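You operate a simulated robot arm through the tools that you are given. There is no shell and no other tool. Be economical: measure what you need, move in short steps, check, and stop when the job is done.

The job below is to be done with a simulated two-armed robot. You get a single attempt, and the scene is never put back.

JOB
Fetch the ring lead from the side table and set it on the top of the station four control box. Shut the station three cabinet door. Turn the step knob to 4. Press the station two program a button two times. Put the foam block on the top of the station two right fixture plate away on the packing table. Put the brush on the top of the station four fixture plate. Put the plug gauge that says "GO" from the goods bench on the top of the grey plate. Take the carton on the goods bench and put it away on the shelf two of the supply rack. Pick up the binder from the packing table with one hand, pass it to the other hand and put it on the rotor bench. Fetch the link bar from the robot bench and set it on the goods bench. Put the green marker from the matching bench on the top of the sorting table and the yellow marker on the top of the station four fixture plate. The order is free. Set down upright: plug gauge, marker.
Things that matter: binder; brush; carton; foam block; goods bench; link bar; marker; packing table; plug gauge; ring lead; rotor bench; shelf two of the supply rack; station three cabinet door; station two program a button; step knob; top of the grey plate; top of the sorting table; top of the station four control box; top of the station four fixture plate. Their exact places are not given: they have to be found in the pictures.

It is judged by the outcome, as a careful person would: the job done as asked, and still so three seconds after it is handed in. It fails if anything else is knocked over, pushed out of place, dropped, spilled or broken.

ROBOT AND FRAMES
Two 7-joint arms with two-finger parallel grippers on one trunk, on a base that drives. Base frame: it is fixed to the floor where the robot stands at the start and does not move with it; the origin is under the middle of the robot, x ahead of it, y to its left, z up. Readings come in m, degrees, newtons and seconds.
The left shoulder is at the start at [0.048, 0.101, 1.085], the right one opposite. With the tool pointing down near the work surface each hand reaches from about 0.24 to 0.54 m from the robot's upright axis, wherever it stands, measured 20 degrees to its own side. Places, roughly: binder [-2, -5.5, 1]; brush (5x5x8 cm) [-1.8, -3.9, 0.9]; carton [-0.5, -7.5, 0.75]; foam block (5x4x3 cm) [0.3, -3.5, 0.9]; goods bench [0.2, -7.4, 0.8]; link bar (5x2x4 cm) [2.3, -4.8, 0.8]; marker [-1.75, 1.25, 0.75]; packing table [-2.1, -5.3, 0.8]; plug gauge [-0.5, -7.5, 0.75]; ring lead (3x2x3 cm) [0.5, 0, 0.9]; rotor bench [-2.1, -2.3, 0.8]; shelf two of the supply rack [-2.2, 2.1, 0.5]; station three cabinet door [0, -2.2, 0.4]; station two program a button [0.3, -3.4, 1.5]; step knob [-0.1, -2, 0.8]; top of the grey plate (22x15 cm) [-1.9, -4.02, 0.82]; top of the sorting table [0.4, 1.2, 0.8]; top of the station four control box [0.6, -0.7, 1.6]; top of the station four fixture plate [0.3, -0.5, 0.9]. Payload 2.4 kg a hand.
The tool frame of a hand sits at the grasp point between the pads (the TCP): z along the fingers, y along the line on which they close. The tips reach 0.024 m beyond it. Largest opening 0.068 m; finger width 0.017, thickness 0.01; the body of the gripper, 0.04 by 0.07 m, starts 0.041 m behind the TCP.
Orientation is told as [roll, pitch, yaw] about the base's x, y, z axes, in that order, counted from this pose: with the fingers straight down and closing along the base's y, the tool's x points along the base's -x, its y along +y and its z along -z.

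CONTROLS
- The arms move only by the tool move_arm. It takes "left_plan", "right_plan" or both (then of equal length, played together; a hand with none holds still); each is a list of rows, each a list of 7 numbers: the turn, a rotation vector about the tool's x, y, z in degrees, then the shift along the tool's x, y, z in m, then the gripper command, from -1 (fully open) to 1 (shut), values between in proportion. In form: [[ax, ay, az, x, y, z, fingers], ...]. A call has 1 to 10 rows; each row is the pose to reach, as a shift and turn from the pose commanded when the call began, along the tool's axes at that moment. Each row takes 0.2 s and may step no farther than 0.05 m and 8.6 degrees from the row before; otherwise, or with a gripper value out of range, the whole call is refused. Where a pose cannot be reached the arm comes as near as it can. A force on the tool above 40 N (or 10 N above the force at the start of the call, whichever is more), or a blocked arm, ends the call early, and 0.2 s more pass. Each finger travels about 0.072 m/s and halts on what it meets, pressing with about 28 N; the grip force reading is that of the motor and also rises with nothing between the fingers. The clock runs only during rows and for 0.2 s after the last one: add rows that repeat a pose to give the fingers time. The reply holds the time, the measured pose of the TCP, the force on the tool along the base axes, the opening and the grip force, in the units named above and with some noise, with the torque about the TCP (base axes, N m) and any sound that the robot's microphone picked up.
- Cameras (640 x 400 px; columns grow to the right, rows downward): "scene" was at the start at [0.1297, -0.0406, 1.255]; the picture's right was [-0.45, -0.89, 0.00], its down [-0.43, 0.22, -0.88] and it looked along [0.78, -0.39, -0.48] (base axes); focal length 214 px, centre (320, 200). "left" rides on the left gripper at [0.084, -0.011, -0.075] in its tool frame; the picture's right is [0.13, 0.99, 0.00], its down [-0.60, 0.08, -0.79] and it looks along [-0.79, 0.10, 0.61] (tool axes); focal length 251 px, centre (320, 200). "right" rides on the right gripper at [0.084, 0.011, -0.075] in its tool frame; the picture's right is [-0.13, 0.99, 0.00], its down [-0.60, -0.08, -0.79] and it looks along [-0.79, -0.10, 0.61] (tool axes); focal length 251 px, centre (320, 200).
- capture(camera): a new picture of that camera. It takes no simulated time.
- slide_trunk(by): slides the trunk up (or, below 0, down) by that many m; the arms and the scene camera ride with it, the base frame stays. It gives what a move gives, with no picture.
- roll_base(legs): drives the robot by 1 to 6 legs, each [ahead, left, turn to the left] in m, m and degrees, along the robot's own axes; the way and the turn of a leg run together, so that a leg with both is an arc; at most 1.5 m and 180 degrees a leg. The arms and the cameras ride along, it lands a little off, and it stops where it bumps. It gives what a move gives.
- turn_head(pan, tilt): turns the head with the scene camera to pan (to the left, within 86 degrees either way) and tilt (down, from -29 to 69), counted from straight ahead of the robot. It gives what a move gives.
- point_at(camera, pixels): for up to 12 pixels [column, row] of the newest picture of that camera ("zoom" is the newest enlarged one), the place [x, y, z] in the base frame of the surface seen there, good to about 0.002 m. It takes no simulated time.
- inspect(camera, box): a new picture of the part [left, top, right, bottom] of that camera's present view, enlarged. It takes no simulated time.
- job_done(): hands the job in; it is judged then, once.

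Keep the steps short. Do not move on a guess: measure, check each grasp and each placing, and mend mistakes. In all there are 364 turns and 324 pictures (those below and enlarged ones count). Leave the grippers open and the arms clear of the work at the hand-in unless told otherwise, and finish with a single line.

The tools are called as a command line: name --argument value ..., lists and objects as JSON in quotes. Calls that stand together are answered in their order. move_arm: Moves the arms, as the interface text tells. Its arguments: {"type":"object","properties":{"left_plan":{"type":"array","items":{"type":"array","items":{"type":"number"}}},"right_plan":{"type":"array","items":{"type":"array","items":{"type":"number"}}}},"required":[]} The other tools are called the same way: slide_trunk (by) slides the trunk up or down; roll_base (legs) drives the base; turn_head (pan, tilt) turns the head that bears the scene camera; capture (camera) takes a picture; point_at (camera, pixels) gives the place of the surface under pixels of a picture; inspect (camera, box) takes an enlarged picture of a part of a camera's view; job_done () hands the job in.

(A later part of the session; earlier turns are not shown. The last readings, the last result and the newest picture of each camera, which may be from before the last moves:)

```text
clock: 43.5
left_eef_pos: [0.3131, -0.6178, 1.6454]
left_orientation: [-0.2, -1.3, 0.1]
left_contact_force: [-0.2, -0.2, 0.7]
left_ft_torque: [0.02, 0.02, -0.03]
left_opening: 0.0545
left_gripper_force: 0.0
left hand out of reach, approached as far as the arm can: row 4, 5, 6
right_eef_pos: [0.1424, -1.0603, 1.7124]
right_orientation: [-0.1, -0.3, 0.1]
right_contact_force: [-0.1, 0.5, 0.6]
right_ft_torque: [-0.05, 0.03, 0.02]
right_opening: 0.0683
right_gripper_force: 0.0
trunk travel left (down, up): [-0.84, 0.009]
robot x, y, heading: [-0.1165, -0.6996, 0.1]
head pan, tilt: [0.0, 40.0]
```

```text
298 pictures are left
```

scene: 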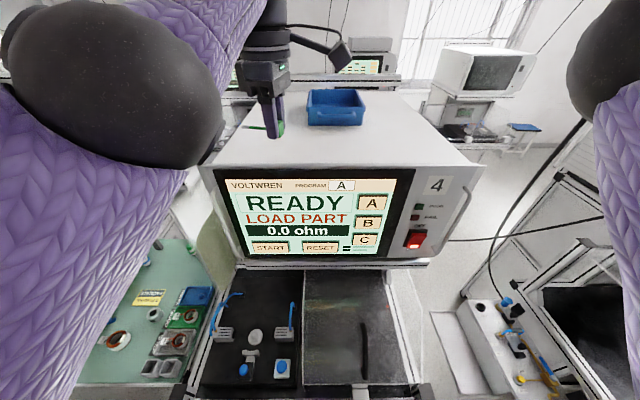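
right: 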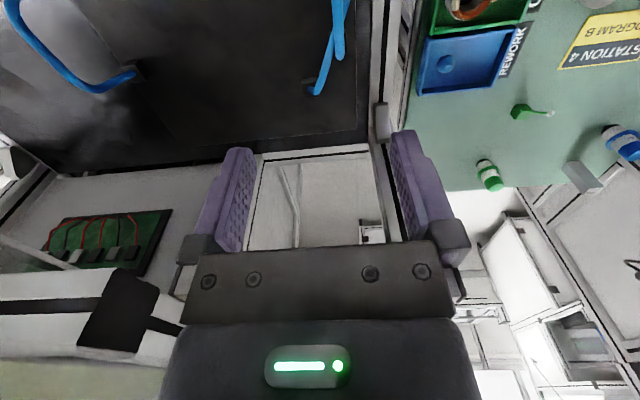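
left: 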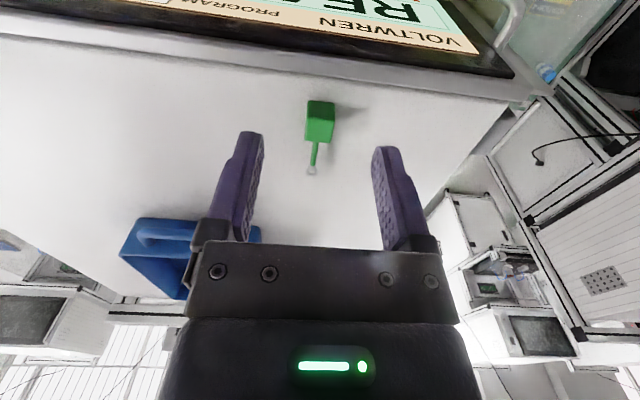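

The ring lead stands on the control box. Back off, lower the trunk, turn around and head toward the matching bench.

roll_base --legs '[[-0.6, 0, 0], [0, 0, 180]]'

slide_trunk --by -0.4

slide_trunk --by -0.1

turn_head --pan -50 --tilt 20

capture --camera "scene"

turn_head --pan 20 --tilt 15

capture --camera "scene"

```text
clock: 54.2
left_eef_pos: [-1.1618, -0.7569, 1.6435]
left_orientation: [-0.2, -0.9, 177.3]
left_contact_force: [-1.0, 0.2, 0.0]
left_ft_torque: [-0.03, 0.02, -0.01]
left_opening: 0.0543
left_gripper_force: 0.0
right_eef_pos: [-0.9692, -0.3248, 1.7111]
right_orientation: [-0.2, 0.1, 177.2]
right_contact_force: [0.5, -1.0, -0.6]
right_ft_torque: [0.03, -0.03, 0.0]
right_opening: 0.0678
right_gripper_force: 0.0
trunk travel left (down, up): [-0.84, 0.009]
robot x, y, heading: [-0.7177, -0.6968, 177.1]
head pan, tilt: [0.0, 40.0]
```

```text
clock: 58.0
left_eef_pos: [-1.1733, -0.7562, 1.2253]
left_orientation: [-0.2, 1.6, 177.4]
left_contact_force: [0.0, 0.6, -0.4]
left_ft_torque: [0.0, 0.01, 0.01]
left_opening: 0.0545
left_gripper_force: 0.1
right_eef_pos: [-0.9697, -0.3228, 1.3116]
right_orientation: [0.0, -0.1, 177.2]
right_contact_force: [0.6, -0.2, -0.4]
right_ft_torque: [0.03, -0.02, 0.0]
right_opening: 0.0682
right_gripper_force: 0.1
trunk travel left (down, up): [-0.44, 0.41]
robot x, y, heading: [-0.7205, -0.6967, 177.0]
head pan, tilt: [0.0, 40.0]
```

```text
clock: 59.3
left_eef_pos: [-1.1821, -0.7565, 1.1123]
left_orientation: [-0.3, 3.6, 177.4]
left_contact_force: [0.6, -0.1, 0.2]
left_ft_torque: [0.0, -0.02, 0.02]
left_opening: 0.0543
left_gripper_force: 0.1
right_eef_pos: [-0.9685, -0.3229, 1.2119]
right_orientation: [-0.1, 0.1, 177.3]
right_contact_force: [0.6, 0.2, 1.3]
right_ft_torque: [0.0, 0.02, 0.02]
right_opening: 0.0681
right_gripper_force: 0.0
trunk travel left (down, up): [-0.34, 0.509]
robot x, y, heading: [-0.7206, -0.6952, 177.4]
head pan, tilt: [0.0, 40.0]
```

```text
clock: 60.5
left_eef_pos: [-1.1834, -0.7542, 1.1107]
left_orientation: [-0.3, 3.8, 177.2]
left_contact_force: [0.1, -0.8, -0.5]
left_ft_torque: [0.0, 0.03, 0.03]
left_opening: 0.0544
left_gripper_force: 0.1
right_eef_pos: [-0.9688, -0.3236, 1.2101]
right_orientation: [0.0, 0.0, 177.2]
right_contact_force: [-0.7, 0.3, 0.0]
right_ft_torque: [-0.01, 0.01, 0.0]
right_opening: 0.0681
right_gripper_force: 0.1
trunk travel left (down, up): [-0.34, 0.509]
robot x, y, heading: [-0.716, -0.6986, 177.4]
head pan, tilt: [-50.0, 20.0]
```

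```text
297 pictures are left
```

scene: 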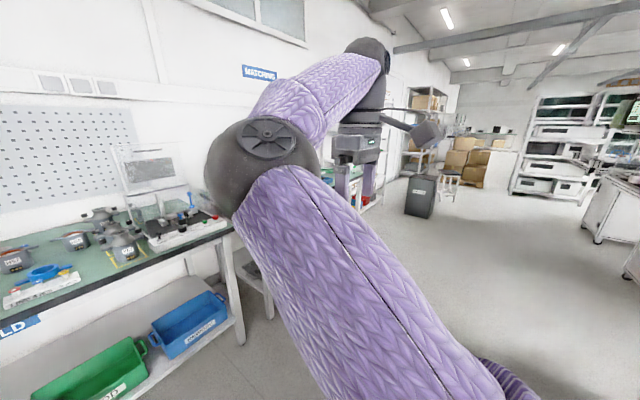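

```text
clock: 61.9
left_eef_pos: [-1.1835, -0.7549, 1.1117]
left_orientation: [-0.2, 3.9, 177.3]
left_contact_force: [0.3, 1.7, 0.1]
left_ft_torque: [-0.02, -0.01, -0.01]
left_opening: 0.0545
left_gripper_force: 0.1
right_eef_pos: [-0.9696, -0.3233, 1.2106]
right_orientation: [-0.1, 0.1, 177.2]
right_contact_force: [0.8, 0.2, -0.7]
right_ft_torque: [0.02, -0.04, 0.0]
right_opening: 0.0681
right_gripper_force: 0.0
trunk travel left (down, up): [-0.34, 0.509]
robot x, y, heading: [-0.7192, -0.6935, 177.2]
head pan, tilt: [20.0, 15.0]
```

```text
296 pictures are left
```

scene: 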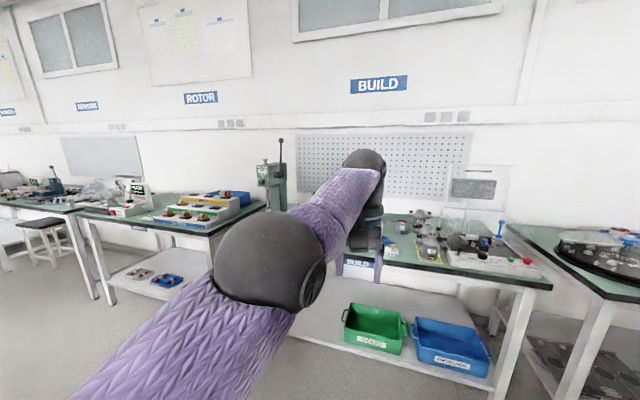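

turn_head --pan -60 --tilt 10

capture --camera "scene"

point_at --camera "scene" --pixels '[[225, 255], [330, 240], [360, 210], [350, 235], [430, 200], [560, 250], [200, 280]]'

```text
clock: 63.5
left_eef_pos: [-1.1832, -0.7558, 1.1107]
left_orientation: [-0.1, 3.8, 177.3]
left_contact_force: [0.8, -0.1, 0.1]
left_ft_torque: [-0.02, 0.03, -0.01]
left_opening: 0.0545
left_gripper_force: 0.0
right_eef_pos: [-0.969, -0.3244, 1.2121]
right_orientation: [-0.1, 0.1, 177.2]
right_contact_force: [0.4, 0.8, 0.0]
right_ft_torque: [0.0, 0.0, -0.03]
right_opening: 0.0681
right_gripper_force: 0.2
trunk travel left (down, up): [-0.34, 0.509]
robot x, y, heading: [-0.7219, -0.694, 177.3]
head pan, tilt: [-60.0, 10.0]
```

```text
295 pictures are left
```

scene: 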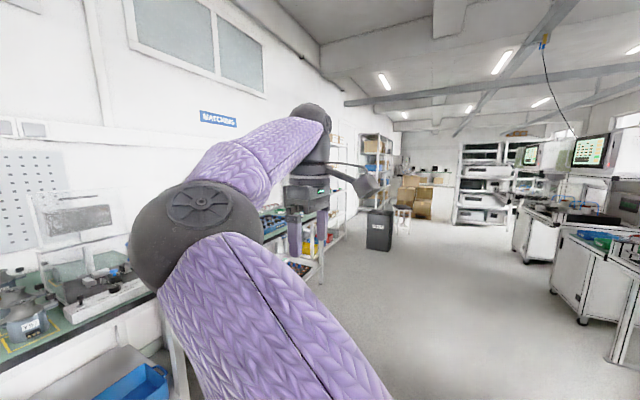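

```text
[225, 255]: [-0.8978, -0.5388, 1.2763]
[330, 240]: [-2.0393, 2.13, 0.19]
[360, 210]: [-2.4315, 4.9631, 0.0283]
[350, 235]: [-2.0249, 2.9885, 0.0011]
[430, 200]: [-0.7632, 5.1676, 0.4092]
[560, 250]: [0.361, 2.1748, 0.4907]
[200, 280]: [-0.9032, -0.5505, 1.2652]
```

roll_base --legs '[[0, 0, 2.7], [0, -1.4, 0], [0, -0.5, 0]]'

turn_head --pan 0 --tilt 25

capture --camera "scene"

```text
clock: 73.2
left_eef_pos: [-1.1589, 1.0987, 1.1108]
left_orientation: [-0.3, 3.8, 178.7]
left_contact_force: [-0.7, 0.3, 0.9]
left_ft_torque: [-0.01, -0.02, 0.04]
left_opening: 0.0545
left_gripper_force: 0.0
right_eef_pos: [-0.9577, 1.5345, 1.2106]
right_orientation: [-0.2, 0.1, 178.6]
right_contact_force: [0.4, 1.0, 0.3]
right_ft_torque: [-0.02, 0.02, 0.0]
right_opening: 0.068
right_gripper_force: 0.1
trunk travel left (down, up): [-0.34, 0.509]
robot x, y, heading: [-0.6982, 1.166, 178.6]
head pan, tilt: [-60.0, 10.0]
```

```text
clock: 74.5
left_eef_pos: [-1.1587, 1.0971, 1.1103]
left_orientation: [-0.2, 3.8, 178.8]
left_contact_force: [0.3, 0.1, -0.2]
left_ft_torque: [-0.02, 0.02, -0.02]
left_opening: 0.0543
left_gripper_force: 0.1
right_eef_pos: [-0.9565, 1.5343, 1.2116]
right_orientation: [-0.1, 0.1, 178.6]
right_contact_force: [0.0, -0.4, -0.5]
right_ft_torque: [-0.01, -0.01, -0.01]
right_opening: 0.0677
right_gripper_force: 0.1
trunk travel left (down, up): [-0.34, 0.509]
robot x, y, heading: [-0.7008, 1.1693, 178.7]
head pan, tilt: [0.0, 25.0]
```

```text
294 pictures are left
```

scene: 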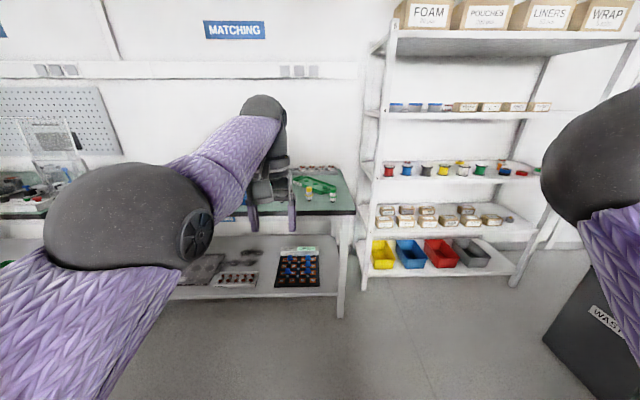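

inspect --camera "scene" --box '[230, 150, 550, 300]'

point_at --camera "scene" --pixels '[[309, 190], [332, 192], [330, 212], [430, 235], [430, 270], [450, 180], [370, 280], [520, 270], [590, 300], [365, 205], [545, 330], [350, 208]]'

```text
2.00 times, centred on (390, 225) of scene
```

zoom: 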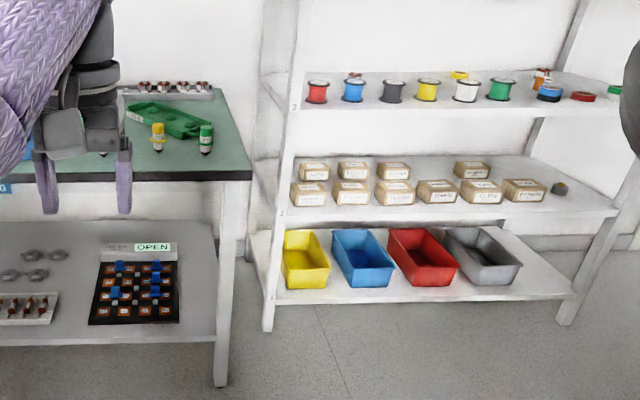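

```text
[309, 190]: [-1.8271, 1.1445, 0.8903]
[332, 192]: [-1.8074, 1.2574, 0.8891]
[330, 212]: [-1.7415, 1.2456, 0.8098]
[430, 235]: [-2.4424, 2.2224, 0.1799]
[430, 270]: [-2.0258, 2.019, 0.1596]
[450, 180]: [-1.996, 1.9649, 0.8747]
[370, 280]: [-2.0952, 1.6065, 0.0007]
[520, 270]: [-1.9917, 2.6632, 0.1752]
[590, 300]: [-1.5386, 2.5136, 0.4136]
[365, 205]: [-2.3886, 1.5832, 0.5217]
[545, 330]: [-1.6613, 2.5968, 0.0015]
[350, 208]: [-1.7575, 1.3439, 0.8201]
```

Markers: yellow at about (-1.827, 1.145), green at (-1.807, 1.257), bench edge x≈-1.75. Retract and straighten the left hand, then drive closer.

move_arm --left_plan '[[0, -1, 0, 0.04, 0, 0, -1], [0, -2, 0, 0.08, 0, 0, -1], [0, -3, 0, 0.12, 0, 0, -1], [0, -3.8, 0, 0.16, 0, 0, -1]]'

roll_base --legs '[[0.66, 0, 1.3]]'

turn_head --pan 0 --tilt 45

capture --camera "scene"

```text
clock: 75.5
left_eef_pos: [-1.1492, 1.1276, 1.143]
left_orientation: [-0.2, 0.3, 178.7]
left_contact_force: [-0.9, -0.2, -0.5]
left_ft_torque: [-0.02, 0.0, 0.0]
left_opening: 0.068
left_gripper_force: 0.0
left hand out of reach, approached as far as the arm can: row 1, 2, 3, 4
right_eef_pos: [-0.9569, 1.5338, 1.2113]
right_orientation: [-0.2, 0.1, 178.6]
right_contact_force: [-0.5, -0.5, -1.4]
right_ft_torque: [0.0, 0.01, -0.04]
right_opening: 0.0681
right_gripper_force: 0.0
trunk travel left (down, up): [-0.34, 0.509]
robot x, y, heading: [-0.6998, 1.1703, 178.6]
head pan, tilt: [0.0, 25.0]
```

```text
clock: 79.2
left_eef_pos: [-1.7974, 1.1214, 1.1428]
left_orientation: [-0.2, 0.5, -179.5]
left_contact_force: [0.5, 1.4, 0.3]
left_ft_torque: [0.01, -0.03, 0.0]
left_opening: 0.0678
left_gripper_force: 0.1
right_eef_pos: [-1.6173, 1.5341, 1.2103]
right_orientation: [-0.2, 0.1, -179.7]
right_contact_force: [0.7, 0.3, -0.1]
right_ft_torque: [0.02, 0.06, 0.0]
right_opening: 0.0679
right_gripper_force: 0.0
trunk travel left (down, up): [-0.34, 0.509]
robot x, y, heading: [-1.3454, 1.1782, -179.5]
head pan, tilt: [0.0, 25.0]
```

```text
clock: 80.0
left_eef_pos: [-1.7961, 1.1204, 1.1436]
left_orientation: [-0.2, 0.4, -179.6]
left_contact_force: [0.2, -0.3, 0.0]
left_ft_torque: [-0.01, -0.02, -0.01]
left_opening: 0.0682
left_gripper_force: 0.1
right_eef_pos: [-1.6181, 1.5324, 1.2113]
right_orientation: [-0.1, 0.1, -179.7]
right_contact_force: [0.2, 0.1, 1.0]
right_ft_torque: [-0.02, 0.02, -0.03]
right_opening: 0.0677
right_gripper_force: 0.1
trunk travel left (down, up): [-0.34, 0.509]
robot x, y, heading: [-1.3469, 1.1745, -179.7]
head pan, tilt: [0.0, 45.0]
```

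```text
292 pictures are left
```

scene: 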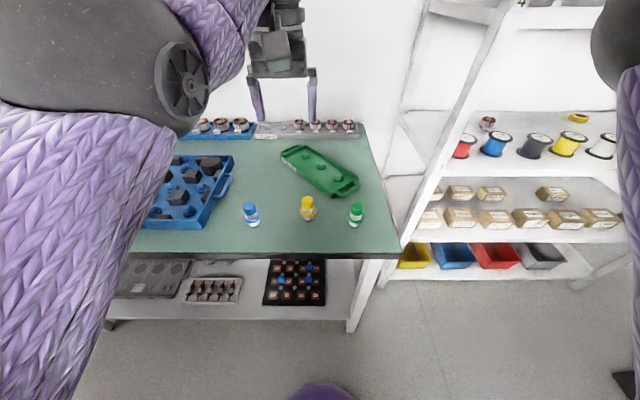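

point_at --camera "scene" --pixels '[[308, 200], [308, 214], [309, 221], [356, 206], [356, 218], [356, 225], [251, 210], [330, 235], [320, 250], [340, 190]]'

inspect --camera "scene" --box '[230, 180, 390, 280]'

capture --camera "left"

```text
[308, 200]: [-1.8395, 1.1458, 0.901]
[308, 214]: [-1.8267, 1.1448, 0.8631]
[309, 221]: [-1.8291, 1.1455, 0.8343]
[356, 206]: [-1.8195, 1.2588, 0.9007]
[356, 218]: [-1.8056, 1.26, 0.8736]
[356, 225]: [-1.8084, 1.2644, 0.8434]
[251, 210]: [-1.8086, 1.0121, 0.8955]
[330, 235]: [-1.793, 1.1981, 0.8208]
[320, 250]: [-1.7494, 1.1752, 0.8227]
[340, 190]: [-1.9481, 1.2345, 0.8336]
```

```text
4.00 times, centred on (310, 230) of scene
```

zoom: 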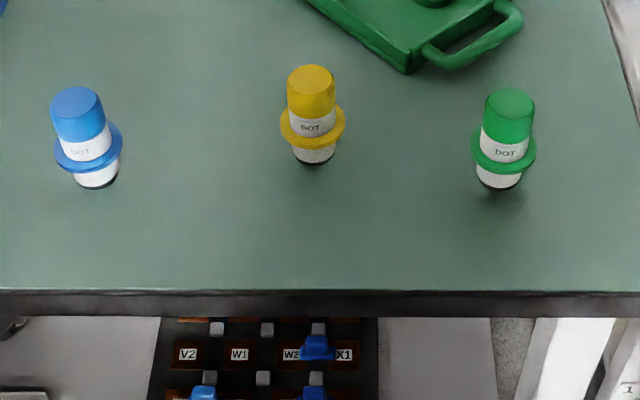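

```text
290 pictures are left
```

left: 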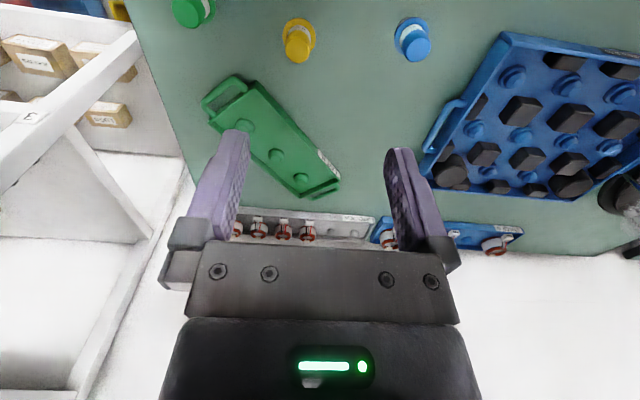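

point_at --camera "zoom" --pixels '[[287, 122], [338, 122], [312, 138], [310, 72], [312, 90], [475, 155], [531, 155], [510, 95], [508, 115], [503, 165]]'

```text
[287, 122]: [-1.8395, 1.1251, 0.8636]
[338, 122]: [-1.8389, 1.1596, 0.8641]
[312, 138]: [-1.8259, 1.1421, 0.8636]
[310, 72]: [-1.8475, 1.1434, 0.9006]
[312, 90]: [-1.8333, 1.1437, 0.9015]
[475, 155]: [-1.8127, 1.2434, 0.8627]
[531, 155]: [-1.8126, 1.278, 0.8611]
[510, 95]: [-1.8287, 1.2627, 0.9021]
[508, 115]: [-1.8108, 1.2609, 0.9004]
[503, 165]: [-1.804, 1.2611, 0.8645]
```

Drive 8 cm closer, then bring the left hand down in a first step to see how it follows.

roll_base --legs '[[0.08, 0, 0]]'

move_arm --left_plan '[[0, 0, 0, 0.03, 0, 0.03, -1], [0, 0, 0, 0.05, 0, 0.07, -1], [0, 0, 0, 0.06, 0, 0.11, -1], [0, 0, 0, 0.06, 0, 0.15, -1], [0, 0, 0, 0.06, 0, 0.15, -1]]'

```text
clock: 81.0
left_eef_pos: [-1.8781, 1.1196, 1.1426]
left_orientation: [-0.2, 0.5, -179.6]
left_contact_force: [-0.6, 0.0, -0.8]
left_ft_torque: [-0.01, -0.03, 0.0]
left_opening: 0.068
left_gripper_force: 0.1
right_eef_pos: [-1.6978, 1.5323, 1.2112]
right_orientation: [0.0, 0.1, -179.6]
right_contact_force: [-0.3, 0.5, 0.1]
right_ft_torque: [0.0, -0.01, 0.03]
right_opening: 0.0681
right_gripper_force: 0.1
trunk travel left (down, up): [-0.34, 0.509]
robot x, y, heading: [-1.4304, 1.1742, -179.6]
head pan, tilt: [0.0, 45.0]
```

```text
clock: 82.2
left_eef_pos: [-1.9052, 1.1518, 1.0022]
left_orientation: [-0.2, 0.4, -179.6]
left_contact_force: [-0.1, -0.1, -0.2]
left_ft_torque: [0.0, 0.04, 0.01]
left_opening: 0.0679
left_gripper_force: 0.0
left hand out of reach, approached as far as the arm can: row 1, 2, 3, 4, 5
right_eef_pos: [-1.6969, 1.5327, 1.2103]
right_orientation: [0.0, 0.1, -179.6]
right_contact_force: [0.4, -0.4, 0.3]
right_ft_torque: [0.05, -0.01, -0.01]
right_opening: 0.0676
right_gripper_force: 0.0
trunk travel left (down, up): [-0.34, 0.509]
robot x, y, heading: [-1.4283, 1.1735, -179.9]
head pan, tilt: [0.0, 45.0]
```

move_arm --left_plan '[[0, 0, 0, 0.04, 0, 0, -1], [0, 0, 0, 0.08, 0, 0, -1], [0, 0, 0, 0.12, 0, 0, -1]]'

```text
clock: 83.0
left_eef_pos: [-1.8886, 1.1929, 1.0146]
left_orientation: [-0.2, 0.3, -179.6]
left_contact_force: [-0.6, 0.0, 0.2]
left_ft_torque: [-0.01, -0.01, 0.02]
left_opening: 0.0683
left_gripper_force: 0.1
left hand out of reach, approached as far as the arm can: row 1, 2, 3
right_eef_pos: [-1.698, 1.5318, 1.2108]
right_orientation: [-0.1, 0.1, -179.6]
right_contact_force: [0.3, 0.3, 0.2]
right_ft_torque: [-0.01, -0.01, -0.01]
right_opening: 0.0679
right_gripper_force: 0.1
trunk travel left (down, up): [-0.34, 0.509]
robot x, y, heading: [-1.4295, 1.1733, -179.6]
head pan, tilt: [0.0, 45.0]
```

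move_arm --left_plan '[[0, 0, 0, 0, 0.04, 0, -1], [0, 0, 0, 0, 0.08, 0, -1], [0, 0, 0, 0, 0.12, 0, -1]]'

```text
clock: 83.8
left_eef_pos: [-1.9204, 1.0764, 1.0202]
left_orientation: [-0.2, 0.6, -179.6]
left_contact_force: [0.5, 0.2, -0.7]
left_ft_torque: [-0.02, 0.01, 0.04]
left_opening: 0.068
left_gripper_force: 0.0
left hand out of reach, approached as far as the arm can: row 1, 2, 3
right_eef_pos: [-1.6978, 1.5325, 1.2112]
right_orientation: [-0.1, 0.1, -179.6]
right_contact_force: [-0.5, 0.7, -0.5]
right_ft_torque: [0.0, 0.01, 0.02]
right_opening: 0.0679
right_gripper_force: 0.0
trunk travel left (down, up): [-0.34, 0.509]
robot x, y, heading: [-1.4253, 1.175, -179.8]
head pan, tilt: [0.0, 45.0]
```

move_arm --left_plan '[[0, 0, 0, 0.04, 0, 0, -1], [0, 0, 0, 0.08, 0, 0, -1], [0, 0, 0, 0.12, 0, 0, -1], [0, 0, 0, 0.16, 0, 0, -1]]'

```text
clock: 84.8
left_eef_pos: [-1.9132, 1.0986, 1.0394]
left_orientation: [-0.2, 0.5, -179.6]
left_contact_force: [-0.5, -0.1, 0.0]
left_ft_torque: [-0.01, 0.04, -0.01]
left_opening: 0.068
left_gripper_force: 0.0
left hand out of reach, approached as far as the arm can: row 1, 2, 3, 4
right_eef_pos: [-1.6986, 1.5328, 1.2116]
right_orientation: [-0.1, 0.1, -179.6]
right_contact_force: [0.0, 0.3, 0.1]
right_ft_torque: [-0.02, 0.01, -0.03]
right_opening: 0.068
right_gripper_force: 0.1
trunk travel left (down, up): [-0.34, 0.509]
robot x, y, heading: [-1.4284, 1.1709, -180.0]
head pan, tilt: [0.0, 45.0]
```

move_arm --left_plan '[[0, 0, 0, 0, 0, -0.04, -1], [0, 0, 0, 0, 0, -0.08, -1], [0, 0, 0, 0, 0, -0.12, -1], [0, 0, 0, 0.04, 0, -0.15, -1], [0, 0, 0, 0.08, 0, -0.15, -1], [0, 0, 0, 0.12, 0, -0.15, -1], [0, 0, 0, 0.16, 0, -0.15, -1]]'

turn_head --pan 15 --tilt 0

capture --camera "scene"

```text
clock: 86.5
left_eef_pos: [-1.8661, 1.1365, 1.1595]
left_orientation: [-0.3, 0.1, -180.0]
left_contact_force: [-0.7, -1.2, 0.7]
left_ft_torque: [0.03, 0.01, -0.02]
left_opening: 0.0682
left_gripper_force: 0.1
left hand out of reach, approached as far as the arm can: row 1, 2, 3, 4, 5, 6, 7
right_eef_pos: [-1.6972, 1.5319, 1.2119]
right_orientation: [-0.1, 0.1, -179.6]
right_contact_force: [-1.0, -1.3, 0.6]
right_ft_torque: [-0.01, -0.03, -0.02]
right_opening: 0.0681
right_gripper_force: 0.1
trunk travel left (down, up): [-0.34, 0.509]
robot x, y, heading: [-1.429, 1.1751, -179.7]
head pan, tilt: [0.0, 45.0]
```

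```text
clock: 87.6
left_eef_pos: [-1.8649, 1.1381, 1.1593]
left_orientation: [-0.3, 0.1, 180.1]
left_contact_force: [-0.5, 0.1, 0.2]
left_ft_torque: [0.02, 0.0, 0.01]
left_opening: 0.0681
left_gripper_force: 0.0
right_eef_pos: [-1.6976, 1.5314, 1.2116]
right_orientation: [-0.1, 0.1, -179.6]
right_contact_force: [0.0, 0.5, -0.1]
right_ft_torque: [-0.01, -0.01, 0.0]
right_opening: 0.0683
right_gripper_force: 0.1
trunk travel left (down, up): [-0.34, 0.509]
robot x, y, heading: [-1.4256, 1.1742, -179.6]
head pan, tilt: [15.0, 0.0]
```

```text
289 pictures are left
```

scene: 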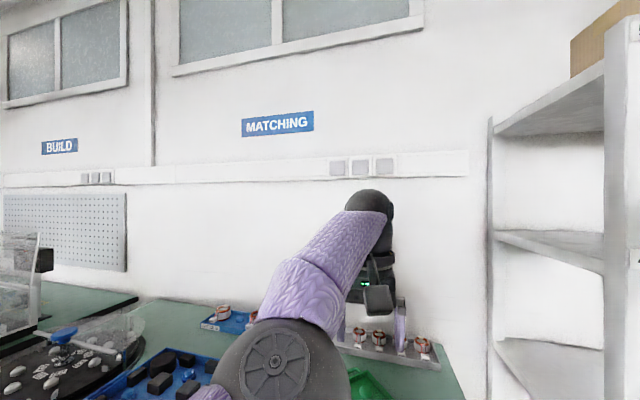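

move_arm --left_plan '[[0, 0, 0, 0.04, 0, 0, -1], [0, 0, 0, 0.08, 0, 0, -1], [0, 0, 0, 0.12, 0, 0, -1], [0, 0, 0, 0.16, 0, 0, -1], [0, 0, 0, 0.2, 0, 0, -1]]'

```text
clock: 89.0
left_eef_pos: [-1.7306, 1.1529, 1.248]
left_orientation: [-18.7, -7.9, -167.4]
left_contact_force: [1.2, -0.6, 0.9]
left_ft_torque: [0.02, -0.01, 0.02]
left_opening: 0.0681
left_gripper_force: 0.1
left hand out of reach, approached as far as the arm can: row 1, 2, 3, 4
right_eef_pos: [-1.6955, 1.5316, 1.2117]
right_orientation: [-0.2, 0.1, -179.6]
right_contact_force: [0.9, 0.2, -0.2]
right_ft_torque: [0.01, 0.0, -0.04]
right_opening: 0.0682
right_gripper_force: 0.0
trunk travel left (down, up): [-0.34, 0.509]
robot x, y, heading: [-1.4287, 1.1724, -179.6]
head pan, tilt: [15.0, 0.0]
stopped in row 5 (left hand): the arm was blocked; the commanded pose is now the measured one
```

turn_head --pan 30 --tilt 45

capture --camera "scene"

```text
clock: 90.1
left_eef_pos: [-1.7328, 1.1548, 1.2487]
left_orientation: [-18.7, -7.9, -167.5]
left_contact_force: [0.0, 0.2, 0.8]
left_ft_torque: [0.02, -0.04, -0.01]
left_opening: 0.0679
left_gripper_force: 0.0
right_eef_pos: [-1.6972, 1.5326, 1.2105]
right_orientation: [-0.1, 0.1, -179.6]
right_contact_force: [-0.5, 0.0, 0.2]
right_ft_torque: [0.0, 0.0, 0.01]
right_opening: 0.0679
right_gripper_force: 0.0
trunk travel left (down, up): [-0.34, 0.509]
robot x, y, heading: [-1.4288, 1.1766, -179.8]
head pan, tilt: [30.0, 45.0]
```

```text
288 pictures are left
```

scene: 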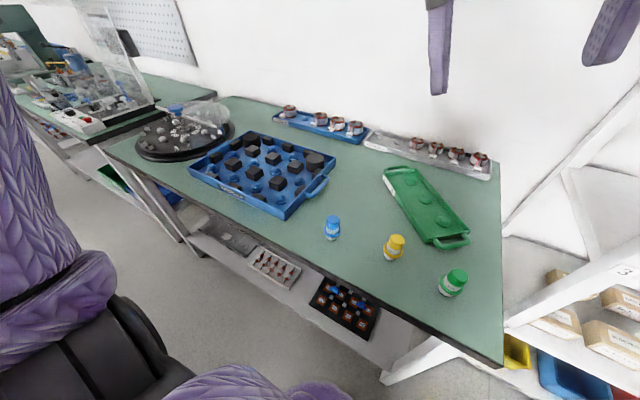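

move_arm --left_plan '[[-4.5, 2.5, 2.8, 0, 0, 0, -1], [-8.9, 5, 5.6, 0, 0, 0, -1], [-13.3, 7.5, 8.4, 0, 0, 0, -1], [-17.8, 9.9, 11.2, 0, 0, 0, -1], [-17.8, 9.9, 11.2, 0, 0, 0, -1]]'

```text
clock: 91.3
left_eef_pos: [-1.7314, 1.1542, 1.2477]
left_orientation: [0.2, 0.1, 179.9]
left_contact_force: [0.0, 0.0, 0.0]
left_ft_torque: [-0.04, 0.04, -0.01]
left_opening: 0.0682
left_gripper_force: 0.1
right_eef_pos: [-1.6967, 1.5318, 1.2119]
right_orientation: [-0.1, 0.1, -179.6]
right_contact_force: [0.3, 0.3, 0.1]
right_ft_torque: [0.0, 0.0, 0.02]
right_opening: 0.0681
right_gripper_force: 0.0
trunk travel left (down, up): [-0.34, 0.509]
robot x, y, heading: [-1.4284, 1.1713, -179.8]
head pan, tilt: [30.0, 45.0]
```

Arm is now free and straight. Approach above the yellow marker at (-1.841, 1.1435).

move_arm --left_plan '[[0, 0, 0, -0.03, 0.01, 0.02, -1], [0, 0, 0, -0.06, 0.01, 0.06, -1], [0, 0, 0, -0.09, 0.01, 0.1, -1], [0, 0, 0, -0.11, 0.01, 0.14, -1], [0, 0, 0, -0.11, 0.01, 0.18, -1], [0, 0, 0, -0.11, 0.01, 0.22, -1], [0, 0, 0, -0.11, 0.01, 0.26, -1], [0, 0, 0, -0.11, 0.01, 0.3, -1], [0, 0, 0, -0.11, 0.01, 0.3, -1]]'

capture --camera "left"

```text
clock: 93.3
left_eef_pos: [-1.8435, 1.1438, 0.9466]
left_orientation: [0.2, 0.2, 180.0]
left_contact_force: [-0.1, 0.7, -0.1]
left_ft_torque: [0.02, -0.01, -0.02]
left_opening: 0.0679
left_gripper_force: 0.0
right_eef_pos: [-1.6979, 1.5322, 1.2108]
right_orientation: [-0.1, 0.1, -179.6]
right_contact_force: [0.8, -0.4, -1.0]
right_ft_torque: [-0.02, 0.02, -0.03]
right_opening: 0.0682
right_gripper_force: 0.1
trunk travel left (down, up): [-0.34, 0.509]
robot x, y, heading: [-1.4247, 1.1758, -179.6]
head pan, tilt: [30.0, 45.0]
```

```text
287 pictures are left
```

left: 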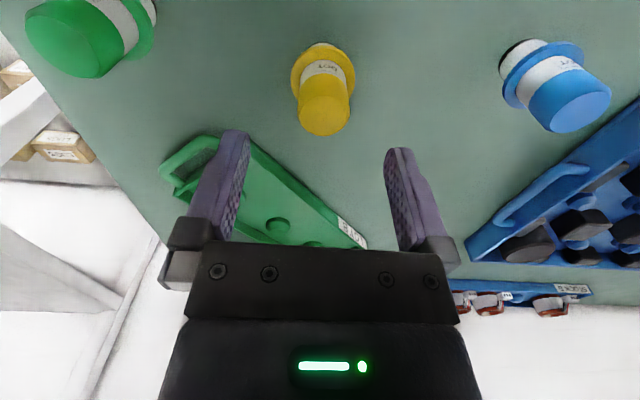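

Aligned (cap top centre seen at (325,118), predicted (320,122)). Descend and close on the cap.

move_arm --left_plan '[[0, 0, 0, 0, -0.001, 0.03, -1], [0, 0, 0, 0, -0.001, 0.056, -1], [0, 0, 0, 0, -0.001, 0.056, -1], [0, 0, 0, 0, -0.001, 0.056, 1], [0, 0, 0, 0, -0.001, 0.056, 1], [0, 0, 0, 0, -0.001, 0.056, 1], [0, 0, 0, 0, -0.001, 0.03, 1], [0, 0, 0, 0, -0.001, -0.02, 1], [0, 0, 0, 0.03, -0.001, -0.06, 1], [0, 0, 0, 0.06, -0.001, -0.1, 1]]'

capture --camera "left"

```text
clock: 95.5
left_eef_pos: [-1.7813, 1.1436, 1.0499]
left_orientation: [0.2, 0.1, 180.0]
left_contact_force: [1.2, 0.7, 0.4]
left_ft_torque: [-0.03, 0.0, -0.04]
left_opening: 0.0288
left_gripper_force: 27.7
right_eef_pos: [-1.6972, 1.5333, 1.2103]
right_orientation: [-0.1, -0.1, -179.6]
right_contact_force: [-0.1, 0.2, 0.8]
right_ft_torque: [-0.01, -0.02, 0.03]
right_opening: 0.0675
right_gripper_force: 0.0
trunk travel left (down, up): [-0.34, 0.509]
robot x, y, heading: [-1.4259, 1.1727, -179.2]
head pan, tilt: [30.0, 45.0]
```

```text
286 pictures are left
```

left: 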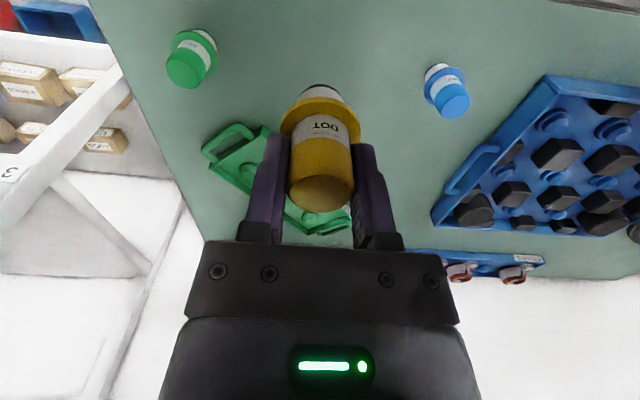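

Yellow marker held. Move left aside and bring the right hand above the green marker at (-1.821, 1.261).

move_arm --left_plan '[[0, 0, 0, 0, 0.02, -0.02, 1], [0, 0, 0, 0, 0.05, -0.03, 1], [0, 0, 0, 0, 0.08, -0.03, 1], [0, 0, 0, 0, 0.1, -0.03, 1], [0, 0, 0, 0, 0.1, -0.03, 1], [0, 0, 0, 0, 0.1, -0.03, 1], [0, 0, 0, 0, 0.1, -0.03, 1], [0, 0, 0, 0, 0.1, -0.03, 1], [0, 0, 0, 0, 0.1, -0.03, 1], [0, 0, 0, 0, 0.1, -0.03, 1]]' --right_plan '[[0, 0, 0, -0.01, 0.03, 0.02, -1], [0, 0, 0, -0.03, 0.06, 0.04, -1], [0, 0, 0, -0.05, 0.09, 0.06, -1], [0, 0, 0, -0.07, 0.13, 0.09, -1], [0, 0, 0, -0.09, 0.17, 0.12, -1], [0, 0, 0, -0.11, 0.21, 0.15, -1], [0, 0, 0, -0.124, 0.25, 0.18, -1], [0, 0, 0, -0.124, 0.272, 0.21, -1], [0, 0, 0, -0.124, 0.272, 0.25, -1], [0, 0, 0, -0.124, 0.272, 0.263, -1]]'

capture --camera "right"

```text
refused: row 4 steps farther than a row can; nothing moved
```

```text
285 pictures are left
```

right: 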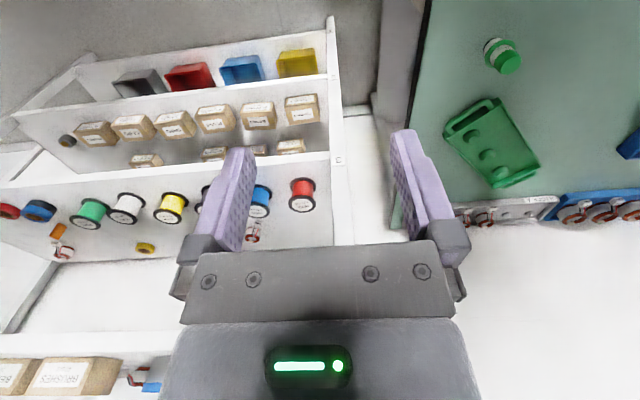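

Step too long in row 4; I'll spread it over smoother rows.

move_arm --left_plan '[[0, 0, 0, 0, 0.02, -0.02, 1], [0, 0, 0, 0, 0.05, -0.03, 1], [0, 0, 0, 0, 0.08, -0.03, 1], [0, 0, 0, 0, 0.1, -0.03, 1], [0, 0, 0, 0, 0.1, -0.03, 1], [0, 0, 0, 0, 0.1, -0.03, 1], [0, 0, 0, 0, 0.1, -0.03, 1], [0, 0, 0, 0, 0.1, -0.03, 1], [0, 0, 0, 0, 0.1, -0.03, 1], [0, 0, 0, 0, 0.1, -0.03, 1]]' --right_plan '[[0, 0, 0, -0.012, 0.03, 0.018, -1], [0, 0, 0, -0.024, 0.06, 0.036, -1], [0, 0, 0, -0.038, 0.094, 0.056, -1], [0, 0, 0, -0.052, 0.128, 0.076, -1], [0, 0, 0, -0.066, 0.162, 0.096, -1], [0, 0, 0, -0.08, 0.196, 0.116, -1], [0, 0, 0, -0.094, 0.23, 0.136, -1], [0, 0, 0, -0.11, 0.255, 0.165, -1], [0, 0, 0, -0.124, 0.272, 0.2, -1], [0, 0, 0, -0.124, 0.272, 0.24, -1]]'

capture --camera "right"

```text
clock: 97.3
left_eef_pos: [-1.7844, 1.0443, 1.0786]
left_orientation: [0.1, 0.0, 179.9]
left_contact_force: [0.3, 0.3, -0.5]
left_ft_torque: [-0.02, 0.03, -0.01]
left_opening: 0.0287
left_gripper_force: 28.4
right_eef_pos: [-1.9054, 1.2929, 1.0589]
right_orientation: [-0.7, -1.1, -177.9]
right_contact_force: [-14.1, -0.2, -11.6]
right_ft_torque: [0.31, 0.22, -0.36]
right_opening: 0.0682
right_gripper_force: 0.0
right hand out of reach, approached as far as the arm can: row 3, 4, 5, 6, 7, 8, 9
trunk travel left (down, up): [-0.34, 0.509]
robot x, y, heading: [-1.4278, 1.1744, -179.7]
head pan, tilt: [30.0, 45.0]
stopped in row 9 (right hand): the force on the tool passed its limit at 128 N (the readings are from after the stop); the commanded pose is now the measured one
```

```text
284 pictures are left
```

right: 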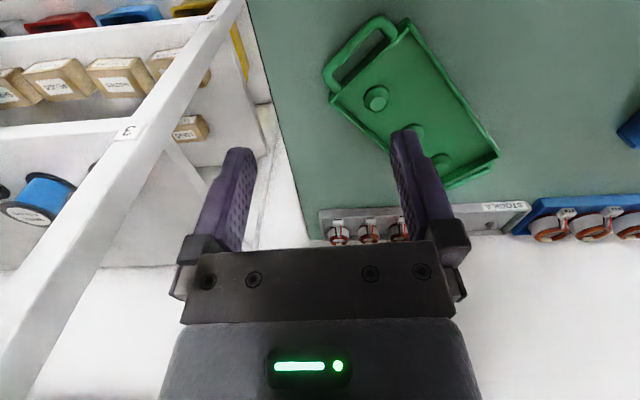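

turn_head --pan -10 --tilt 20

capture --camera "scene"

```text
clock: 98.4
left_eef_pos: [-1.7843, 1.0456, 1.0776]
left_orientation: [0.1, 0.2, 179.9]
left_contact_force: [0.0, -0.6, 0.8]
left_ft_torque: [0.0, 0.0, 0.02]
left_opening: 0.0287
left_gripper_force: 28.0
right_eef_pos: [-1.905, 1.2924, 1.0593]
right_orientation: [-0.6, -0.9, -177.9]
right_contact_force: [-17.7, 12.9, -16.0]
right_ft_torque: [-0.6, 0.3, 0.87]
right_opening: 0.0679
right_gripper_force: 0.1
trunk travel left (down, up): [-0.34, 0.509]
robot x, y, heading: [-1.4279, 1.1758, -179.4]
head pan, tilt: [-10.0, 20.0]
```

```text
283 pictures are left
```

scene: 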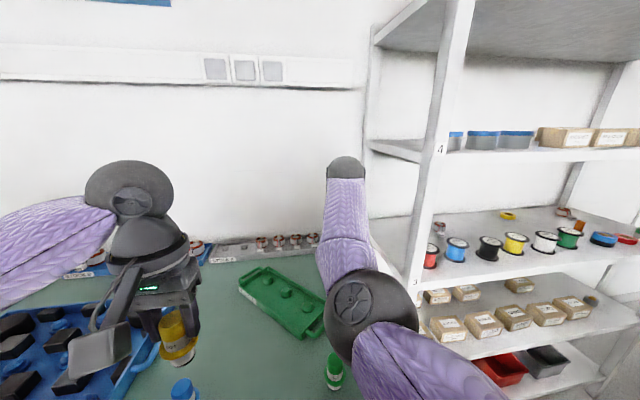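

move_arm --right_plan '[[0, 0, 0, 0.01, -0.01, -0.01, -1], [0, 0, 0, 0.03, -0.02, -0.03, -1], [0, 0, 0, 0.05, -0.03, -0.05, -1]]'

capture --camera "scene"

```text
clock: 98.7
left_eef_pos: [-1.7846, 1.0455, 1.0779]
left_orientation: [0.2, 0.1, 179.9]
left_contact_force: [0.0, 0.6, 0.5]
left_ft_torque: [0.01, -0.03, -0.01]
left_opening: 0.0285
left_gripper_force: 27.8
right_eef_pos: [-1.9058, 1.2958, 1.061]
right_orientation: [-0.7, -1.3, -178.0]
right_contact_force: [-2.9, 8.0, -4.1]
right_ft_torque: [-0.54, 0.21, 0.79]
right_opening: 0.068
right_gripper_force: 0.0
right hand out of reach, approached as far as the arm can: row 1
trunk travel left (down, up): [-0.34, 0.509]
robot x, y, heading: [-1.4238, 1.1733, -179.7]
head pan, tilt: [-10.0, 20.0]
stopped in row 1 (right hand): the force on the tool passed its limit at 57 N (the readings are from after the stop); the commanded pose is now the measured one
```

```text
282 pictures are left
```

scene: 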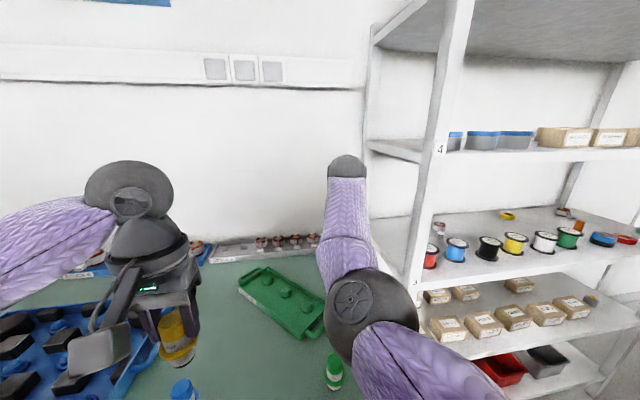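

The right wrist seems to press its own camera against its forearm. I tip the fingers forward to relieve it.

move_arm --right_plan '[[0, -5, 0, 0, 0, 0, -1], [0, -10, 0, 0, 0, -0.005, -1], [0, -15, 0, 0, 0, -0.01, -1], [0, -15, 0, 0, 0, -0.01, -1]]'

```text
clock: 99.0
left_eef_pos: [-1.7833, 1.0461, 1.0785]
left_orientation: [0.3, 0.1, 179.9]
left_contact_force: [-0.3, 0.2, -1.0]
left_ft_torque: [0.0, -0.05, 0.01]
left_opening: 0.0286
left_gripper_force: 28.0
right_eef_pos: [-1.9085, 1.2974, 1.0633]
right_orientation: [-0.9, -3.5, -177.6]
right_contact_force: [-9.1, 4.8, -8.4]
right_ft_torque: [-0.14, 0.28, 0.26]
right_opening: 0.0679
right_gripper_force: 0.1
right hand out of reach, approached as far as the arm can: row 1
trunk travel left (down, up): [-0.34, 0.509]
robot x, y, heading: [-1.428, 1.1757, -179.8]
head pan, tilt: [-10.0, 20.0]
stopped in row 1 (right hand): the force on the tool passed its limit at 57 N (the readings are from after the stop); the commanded pose is now the measured one
```

move_arm --right_plan '[[0, 0, 0, -0.008, -0.004, 0.008, -1], [0, 0, 0, -0.016, -0.008, 0.016, -1], [0, 0, 0, -0.02, -0.01, 0.03, -1]]'

capture --camera "right"

```text
clock: 99.8
left_eef_pos: [-1.7845, 1.0453, 1.0777]
left_orientation: [0.3, 0.1, 179.9]
left_contact_force: [0.2, -0.1, -1.3]
left_ft_torque: [-0.02, 0.0, 0.01]
left_opening: 0.0288
left_gripper_force: 28.2
right_eef_pos: [-1.9312, 1.308, 1.0303]
right_orientation: [-0.8, -3.7, -177.6]
right_contact_force: [0.1, 0.4, -0.6]
right_ft_torque: [0.02, 0.0, 0.01]
right_opening: 0.068
right_gripper_force: 0.0
trunk travel left (down, up): [-0.34, 0.509]
robot x, y, heading: [-1.4272, 1.1726, -179.5]
head pan, tilt: [-10.0, 20.0]
```

```text
281 pictures are left
```

right: 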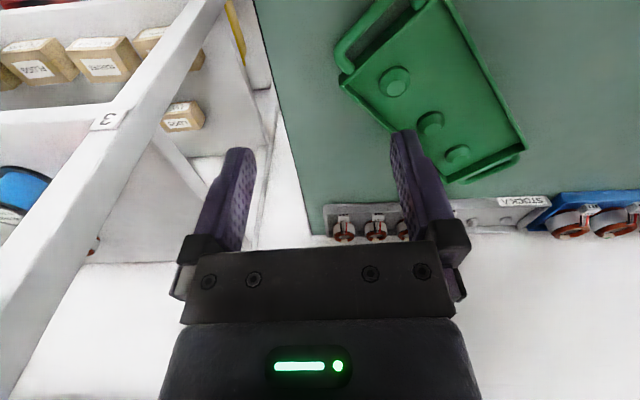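

Free again. Back the robot off 0.45 m so I can re-pose the right arm in open space.

roll_base --legs '[[-0.45, 0, 0]]'

move_arm --right_plan '[[0, 0, 0, 0, -0.03, -0.02, -1], [0, 0, 0, 0, -0.06, -0.04, -1], [0, 0, 0, 0, -0.09, -0.06, -1], [0, 0, 0, 0.01, -0.12, -0.08, -1], [0, 0, 0, 0.02, -0.15, -0.1, -1], [0, 0, 0, 0.04, -0.18, -0.12, -1]]'

capture --camera "scene"

```text
clock: 102.5
left_eef_pos: [-1.3377, 1.0484, 1.0782]
left_orientation: [0.2, 0.1, 179.8]
left_contact_force: [0.1, -0.2, -0.3]
left_ft_torque: [0.01, 0.02, -0.02]
left_opening: 0.0283
left_gripper_force: 28.4
right_eef_pos: [-1.4837, 1.3099, 1.0313]
right_orientation: [-0.9, -3.7, -177.8]
right_contact_force: [-0.6, 0.4, 1.1]
right_ft_torque: [0.01, 0.01, -0.05]
right_opening: 0.068
right_gripper_force: 0.1
trunk travel left (down, up): [-0.34, 0.509]
robot x, y, heading: [-0.9787, 1.1774, -179.7]
head pan, tilt: [-10.0, 20.0]
```

```text
clock: 103.9
left_eef_pos: [-1.3355, 1.0492, 1.0768]
left_orientation: [0.3, 0.1, 179.7]
left_contact_force: [0.5, 0.9, -0.1]
left_ft_torque: [-0.02, 0.03, 0.01]
left_opening: 0.0287
left_gripper_force: 27.4
right_eef_pos: [-1.4311, 1.4841, 1.1483]
right_orientation: [-1.0, -3.6, -177.8]
right_contact_force: [0.2, -0.3, -0.1]
right_ft_torque: [-0.03, 0.04, -0.01]
right_opening: 0.068
right_gripper_force: 0.0
right hand out of reach, approached as far as the arm can: row 3, 4, 5, 6
trunk travel left (down, up): [-0.34, 0.509]
robot x, y, heading: [-0.9796, 1.1769, -180.0]
head pan, tilt: [-10.0, 20.0]
```

```text
280 pictures are left
```

scene: 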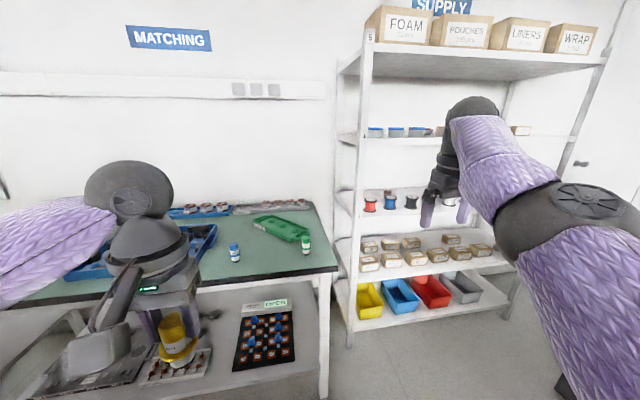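

move_arm --right_plan '[[0, 1, 0.6, 0.03, 0, 0, -1], [-0.5, 2, 1.2, 0.06, 0, 0, -1], [-1, 3, 1.8, 0.09, 0, 0, -1], [-1, 3.6, 2.2, 0.12, 0, 0, -1], [-1, 3.6, 2.2, 0.14, 0.02, 0, -1], [-1, 3.6, 2.2, 0.14, 0.02, 0, -1]]'

```text
clock: 105.3
left_eef_pos: [-1.3367, 1.0478, 1.0775]
left_orientation: [0.2, 0.0, 179.7]
left_contact_force: [-0.3, 0.1, -0.5]
left_ft_torque: [-0.01, -0.04, 0.03]
left_opening: 0.0287
left_gripper_force: 27.8
right_eef_pos: [-1.2907, 1.4691, 1.1394]
right_orientation: [0.2, 0.0, -180.0]
right_contact_force: [0.1, 0.4, -0.1]
right_ft_torque: [0.03, 0.0, 0.03]
right_opening: 0.0679
right_gripper_force: 0.1
trunk travel left (down, up): [-0.34, 0.509]
robot x, y, heading: [-0.977, 1.1729, -179.8]
head pan, tilt: [-10.0, 20.0]
```

Right arm is back to normal. Drive in with the robot shifted so the green marker sits 20° to the right side.

roll_base --legs '[[0, 0.09, 0], [0.43, 0, 0]]'

move_arm --right_plan '[[0, 0, 0, -0.02, 0.02, 0.02, -1], [0, 0, 0, -0.04, 0.04, 0.05, -1], [0, 0, 0, -0.06, 0.06, 0.08, -1], [0, 0, 0, -0.08, 0.08, 0.12, -1], [0, 0, 0, -0.09, 0.09, 0.16, -1]]'

capture --camera "right"

```text
clock: 108.7
left_eef_pos: [-1.7764, 0.962, 1.0785]
left_orientation: [0.2, 0.2, 179.2]
left_contact_force: [-1.2, -0.2, -0.4]
left_ft_torque: [0.01, 0.0, -0.04]
left_opening: 0.0284
left_gripper_force: 27.8
right_eef_pos: [-1.7271, 1.383, 1.1371]
right_orientation: [0.1, 0.0, 179.4]
right_contact_force: [-1.0, -0.4, 0.0]
right_ft_torque: [0.02, -0.02, 0.0]
right_opening: 0.0674
right_gripper_force: 0.0
trunk travel left (down, up): [-0.34, 0.509]
robot x, y, heading: [-1.4138, 1.0886, 179.6]
head pan, tilt: [-10.0, 20.0]
```

```text
clock: 109.9
left_eef_pos: [-1.7768, 0.9625, 1.077]
left_orientation: [0.1, 0.1, 179.1]
left_contact_force: [-0.3, -0.4, -0.5]
left_ft_torque: [0.01, -0.01, 0.0]
left_opening: 0.0288
left_gripper_force: 28.1
right_eef_pos: [-1.836, 1.3077, 0.9726]
right_orientation: [0.1, 0.0, 179.5]
right_contact_force: [-0.2, -1.3, -0.3]
right_ft_torque: [-0.03, -0.01, -0.02]
right_opening: 0.0678
right_gripper_force: 0.0
right hand out of reach, approached as far as the arm can: row 2, 3, 4, 5
trunk travel left (down, up): [-0.34, 0.509]
robot x, y, heading: [-1.4165, 1.089, 179.5]
head pan, tilt: [-10.0, 20.0]
```

```text
279 pictures are left
```

right: 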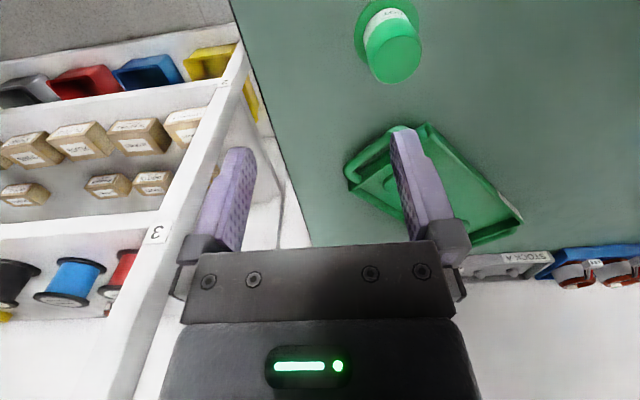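

move_arm --right_plan '[[0, 0, 0, 0, 0.01, 0, -1], [0, 0, 0, 0, 0.02, 0.01, -1], [0, 0, 0, 0, 0.03, 0.02, -1], [0, 0, 0, 0, 0.03, 0.03, -1]]'

```text
clock: 110.9
left_eef_pos: [-1.7758, 0.9622, 1.0773]
left_orientation: [0.2, 0.0, 179.2]
left_contact_force: [0.1, 0.6, 0.1]
left_ft_torque: [0.0, 0.0, 0.02]
left_opening: 0.0288
left_gripper_force: 27.6
right_eef_pos: [-1.8417, 1.2827, 0.9404]
right_orientation: [0.1, 0.0, 179.6]
right_contact_force: [0.1, 0.5, 0.2]
right_ft_torque: [-0.02, 0.01, 0.0]
right_opening: 0.068
right_gripper_force: 0.1
right hand out of reach, approached as far as the arm can: row 1, 2, 3, 4
trunk travel left (down, up): [-0.34, 0.509]
robot x, y, heading: [-1.4145, 1.0843, 179.4]
head pan, tilt: [-10.0, 20.0]
```

slide_trunk --by 0.1

move_arm --right_plan '[[0, 0, 0, 0, 0, 0.02, -1], [0, 0, 0, 0, 0, 0.06, -1], [0, 0, 0, 0, 0, 0.1, -1], [0, 0, 0, 0, 0, 0.1, -1]]'

```text
clock: 112.2
left_eef_pos: [-1.7763, 0.9635, 1.1781]
left_orientation: [0.3, 0.1, 179.3]
left_contact_force: [0.7, -0.6, -0.3]
left_ft_torque: [-0.01, -0.01, -0.01]
left_opening: 0.0285
left_gripper_force: 28.1
right_eef_pos: [-1.8421, 1.2828, 1.0401]
right_orientation: [0.1, 0.0, 179.5]
right_contact_force: [0.2, 0.4, -0.4]
right_ft_torque: [0.01, -0.01, -0.02]
right_opening: 0.0681
right_gripper_force: 0.1
trunk travel left (down, up): [-0.44, 0.41]
robot x, y, heading: [-1.4166, 1.0842, 179.5]
head pan, tilt: [-10.0, 20.0]
```

```text
clock: 113.2
left_eef_pos: [-1.7765, 0.9633, 1.1776]
left_orientation: [0.2, 0.1, 179.2]
left_contact_force: [0.5, 0.9, -0.4]
left_ft_torque: [0.02, -0.03, 0.03]
left_opening: 0.0287
left_gripper_force: 28.1
right_eef_pos: [-1.8408, 1.2809, 0.9397]
right_orientation: [0.0, 0.1, 179.5]
right_contact_force: [0.2, 0.7, 0.1]
right_ft_torque: [-0.04, 0.03, -0.04]
right_opening: 0.0679
right_gripper_force: 0.1
trunk travel left (down, up): [-0.44, 0.41]
robot x, y, heading: [-1.4165, 1.086, 179.5]
head pan, tilt: [-10.0, 20.0]
```

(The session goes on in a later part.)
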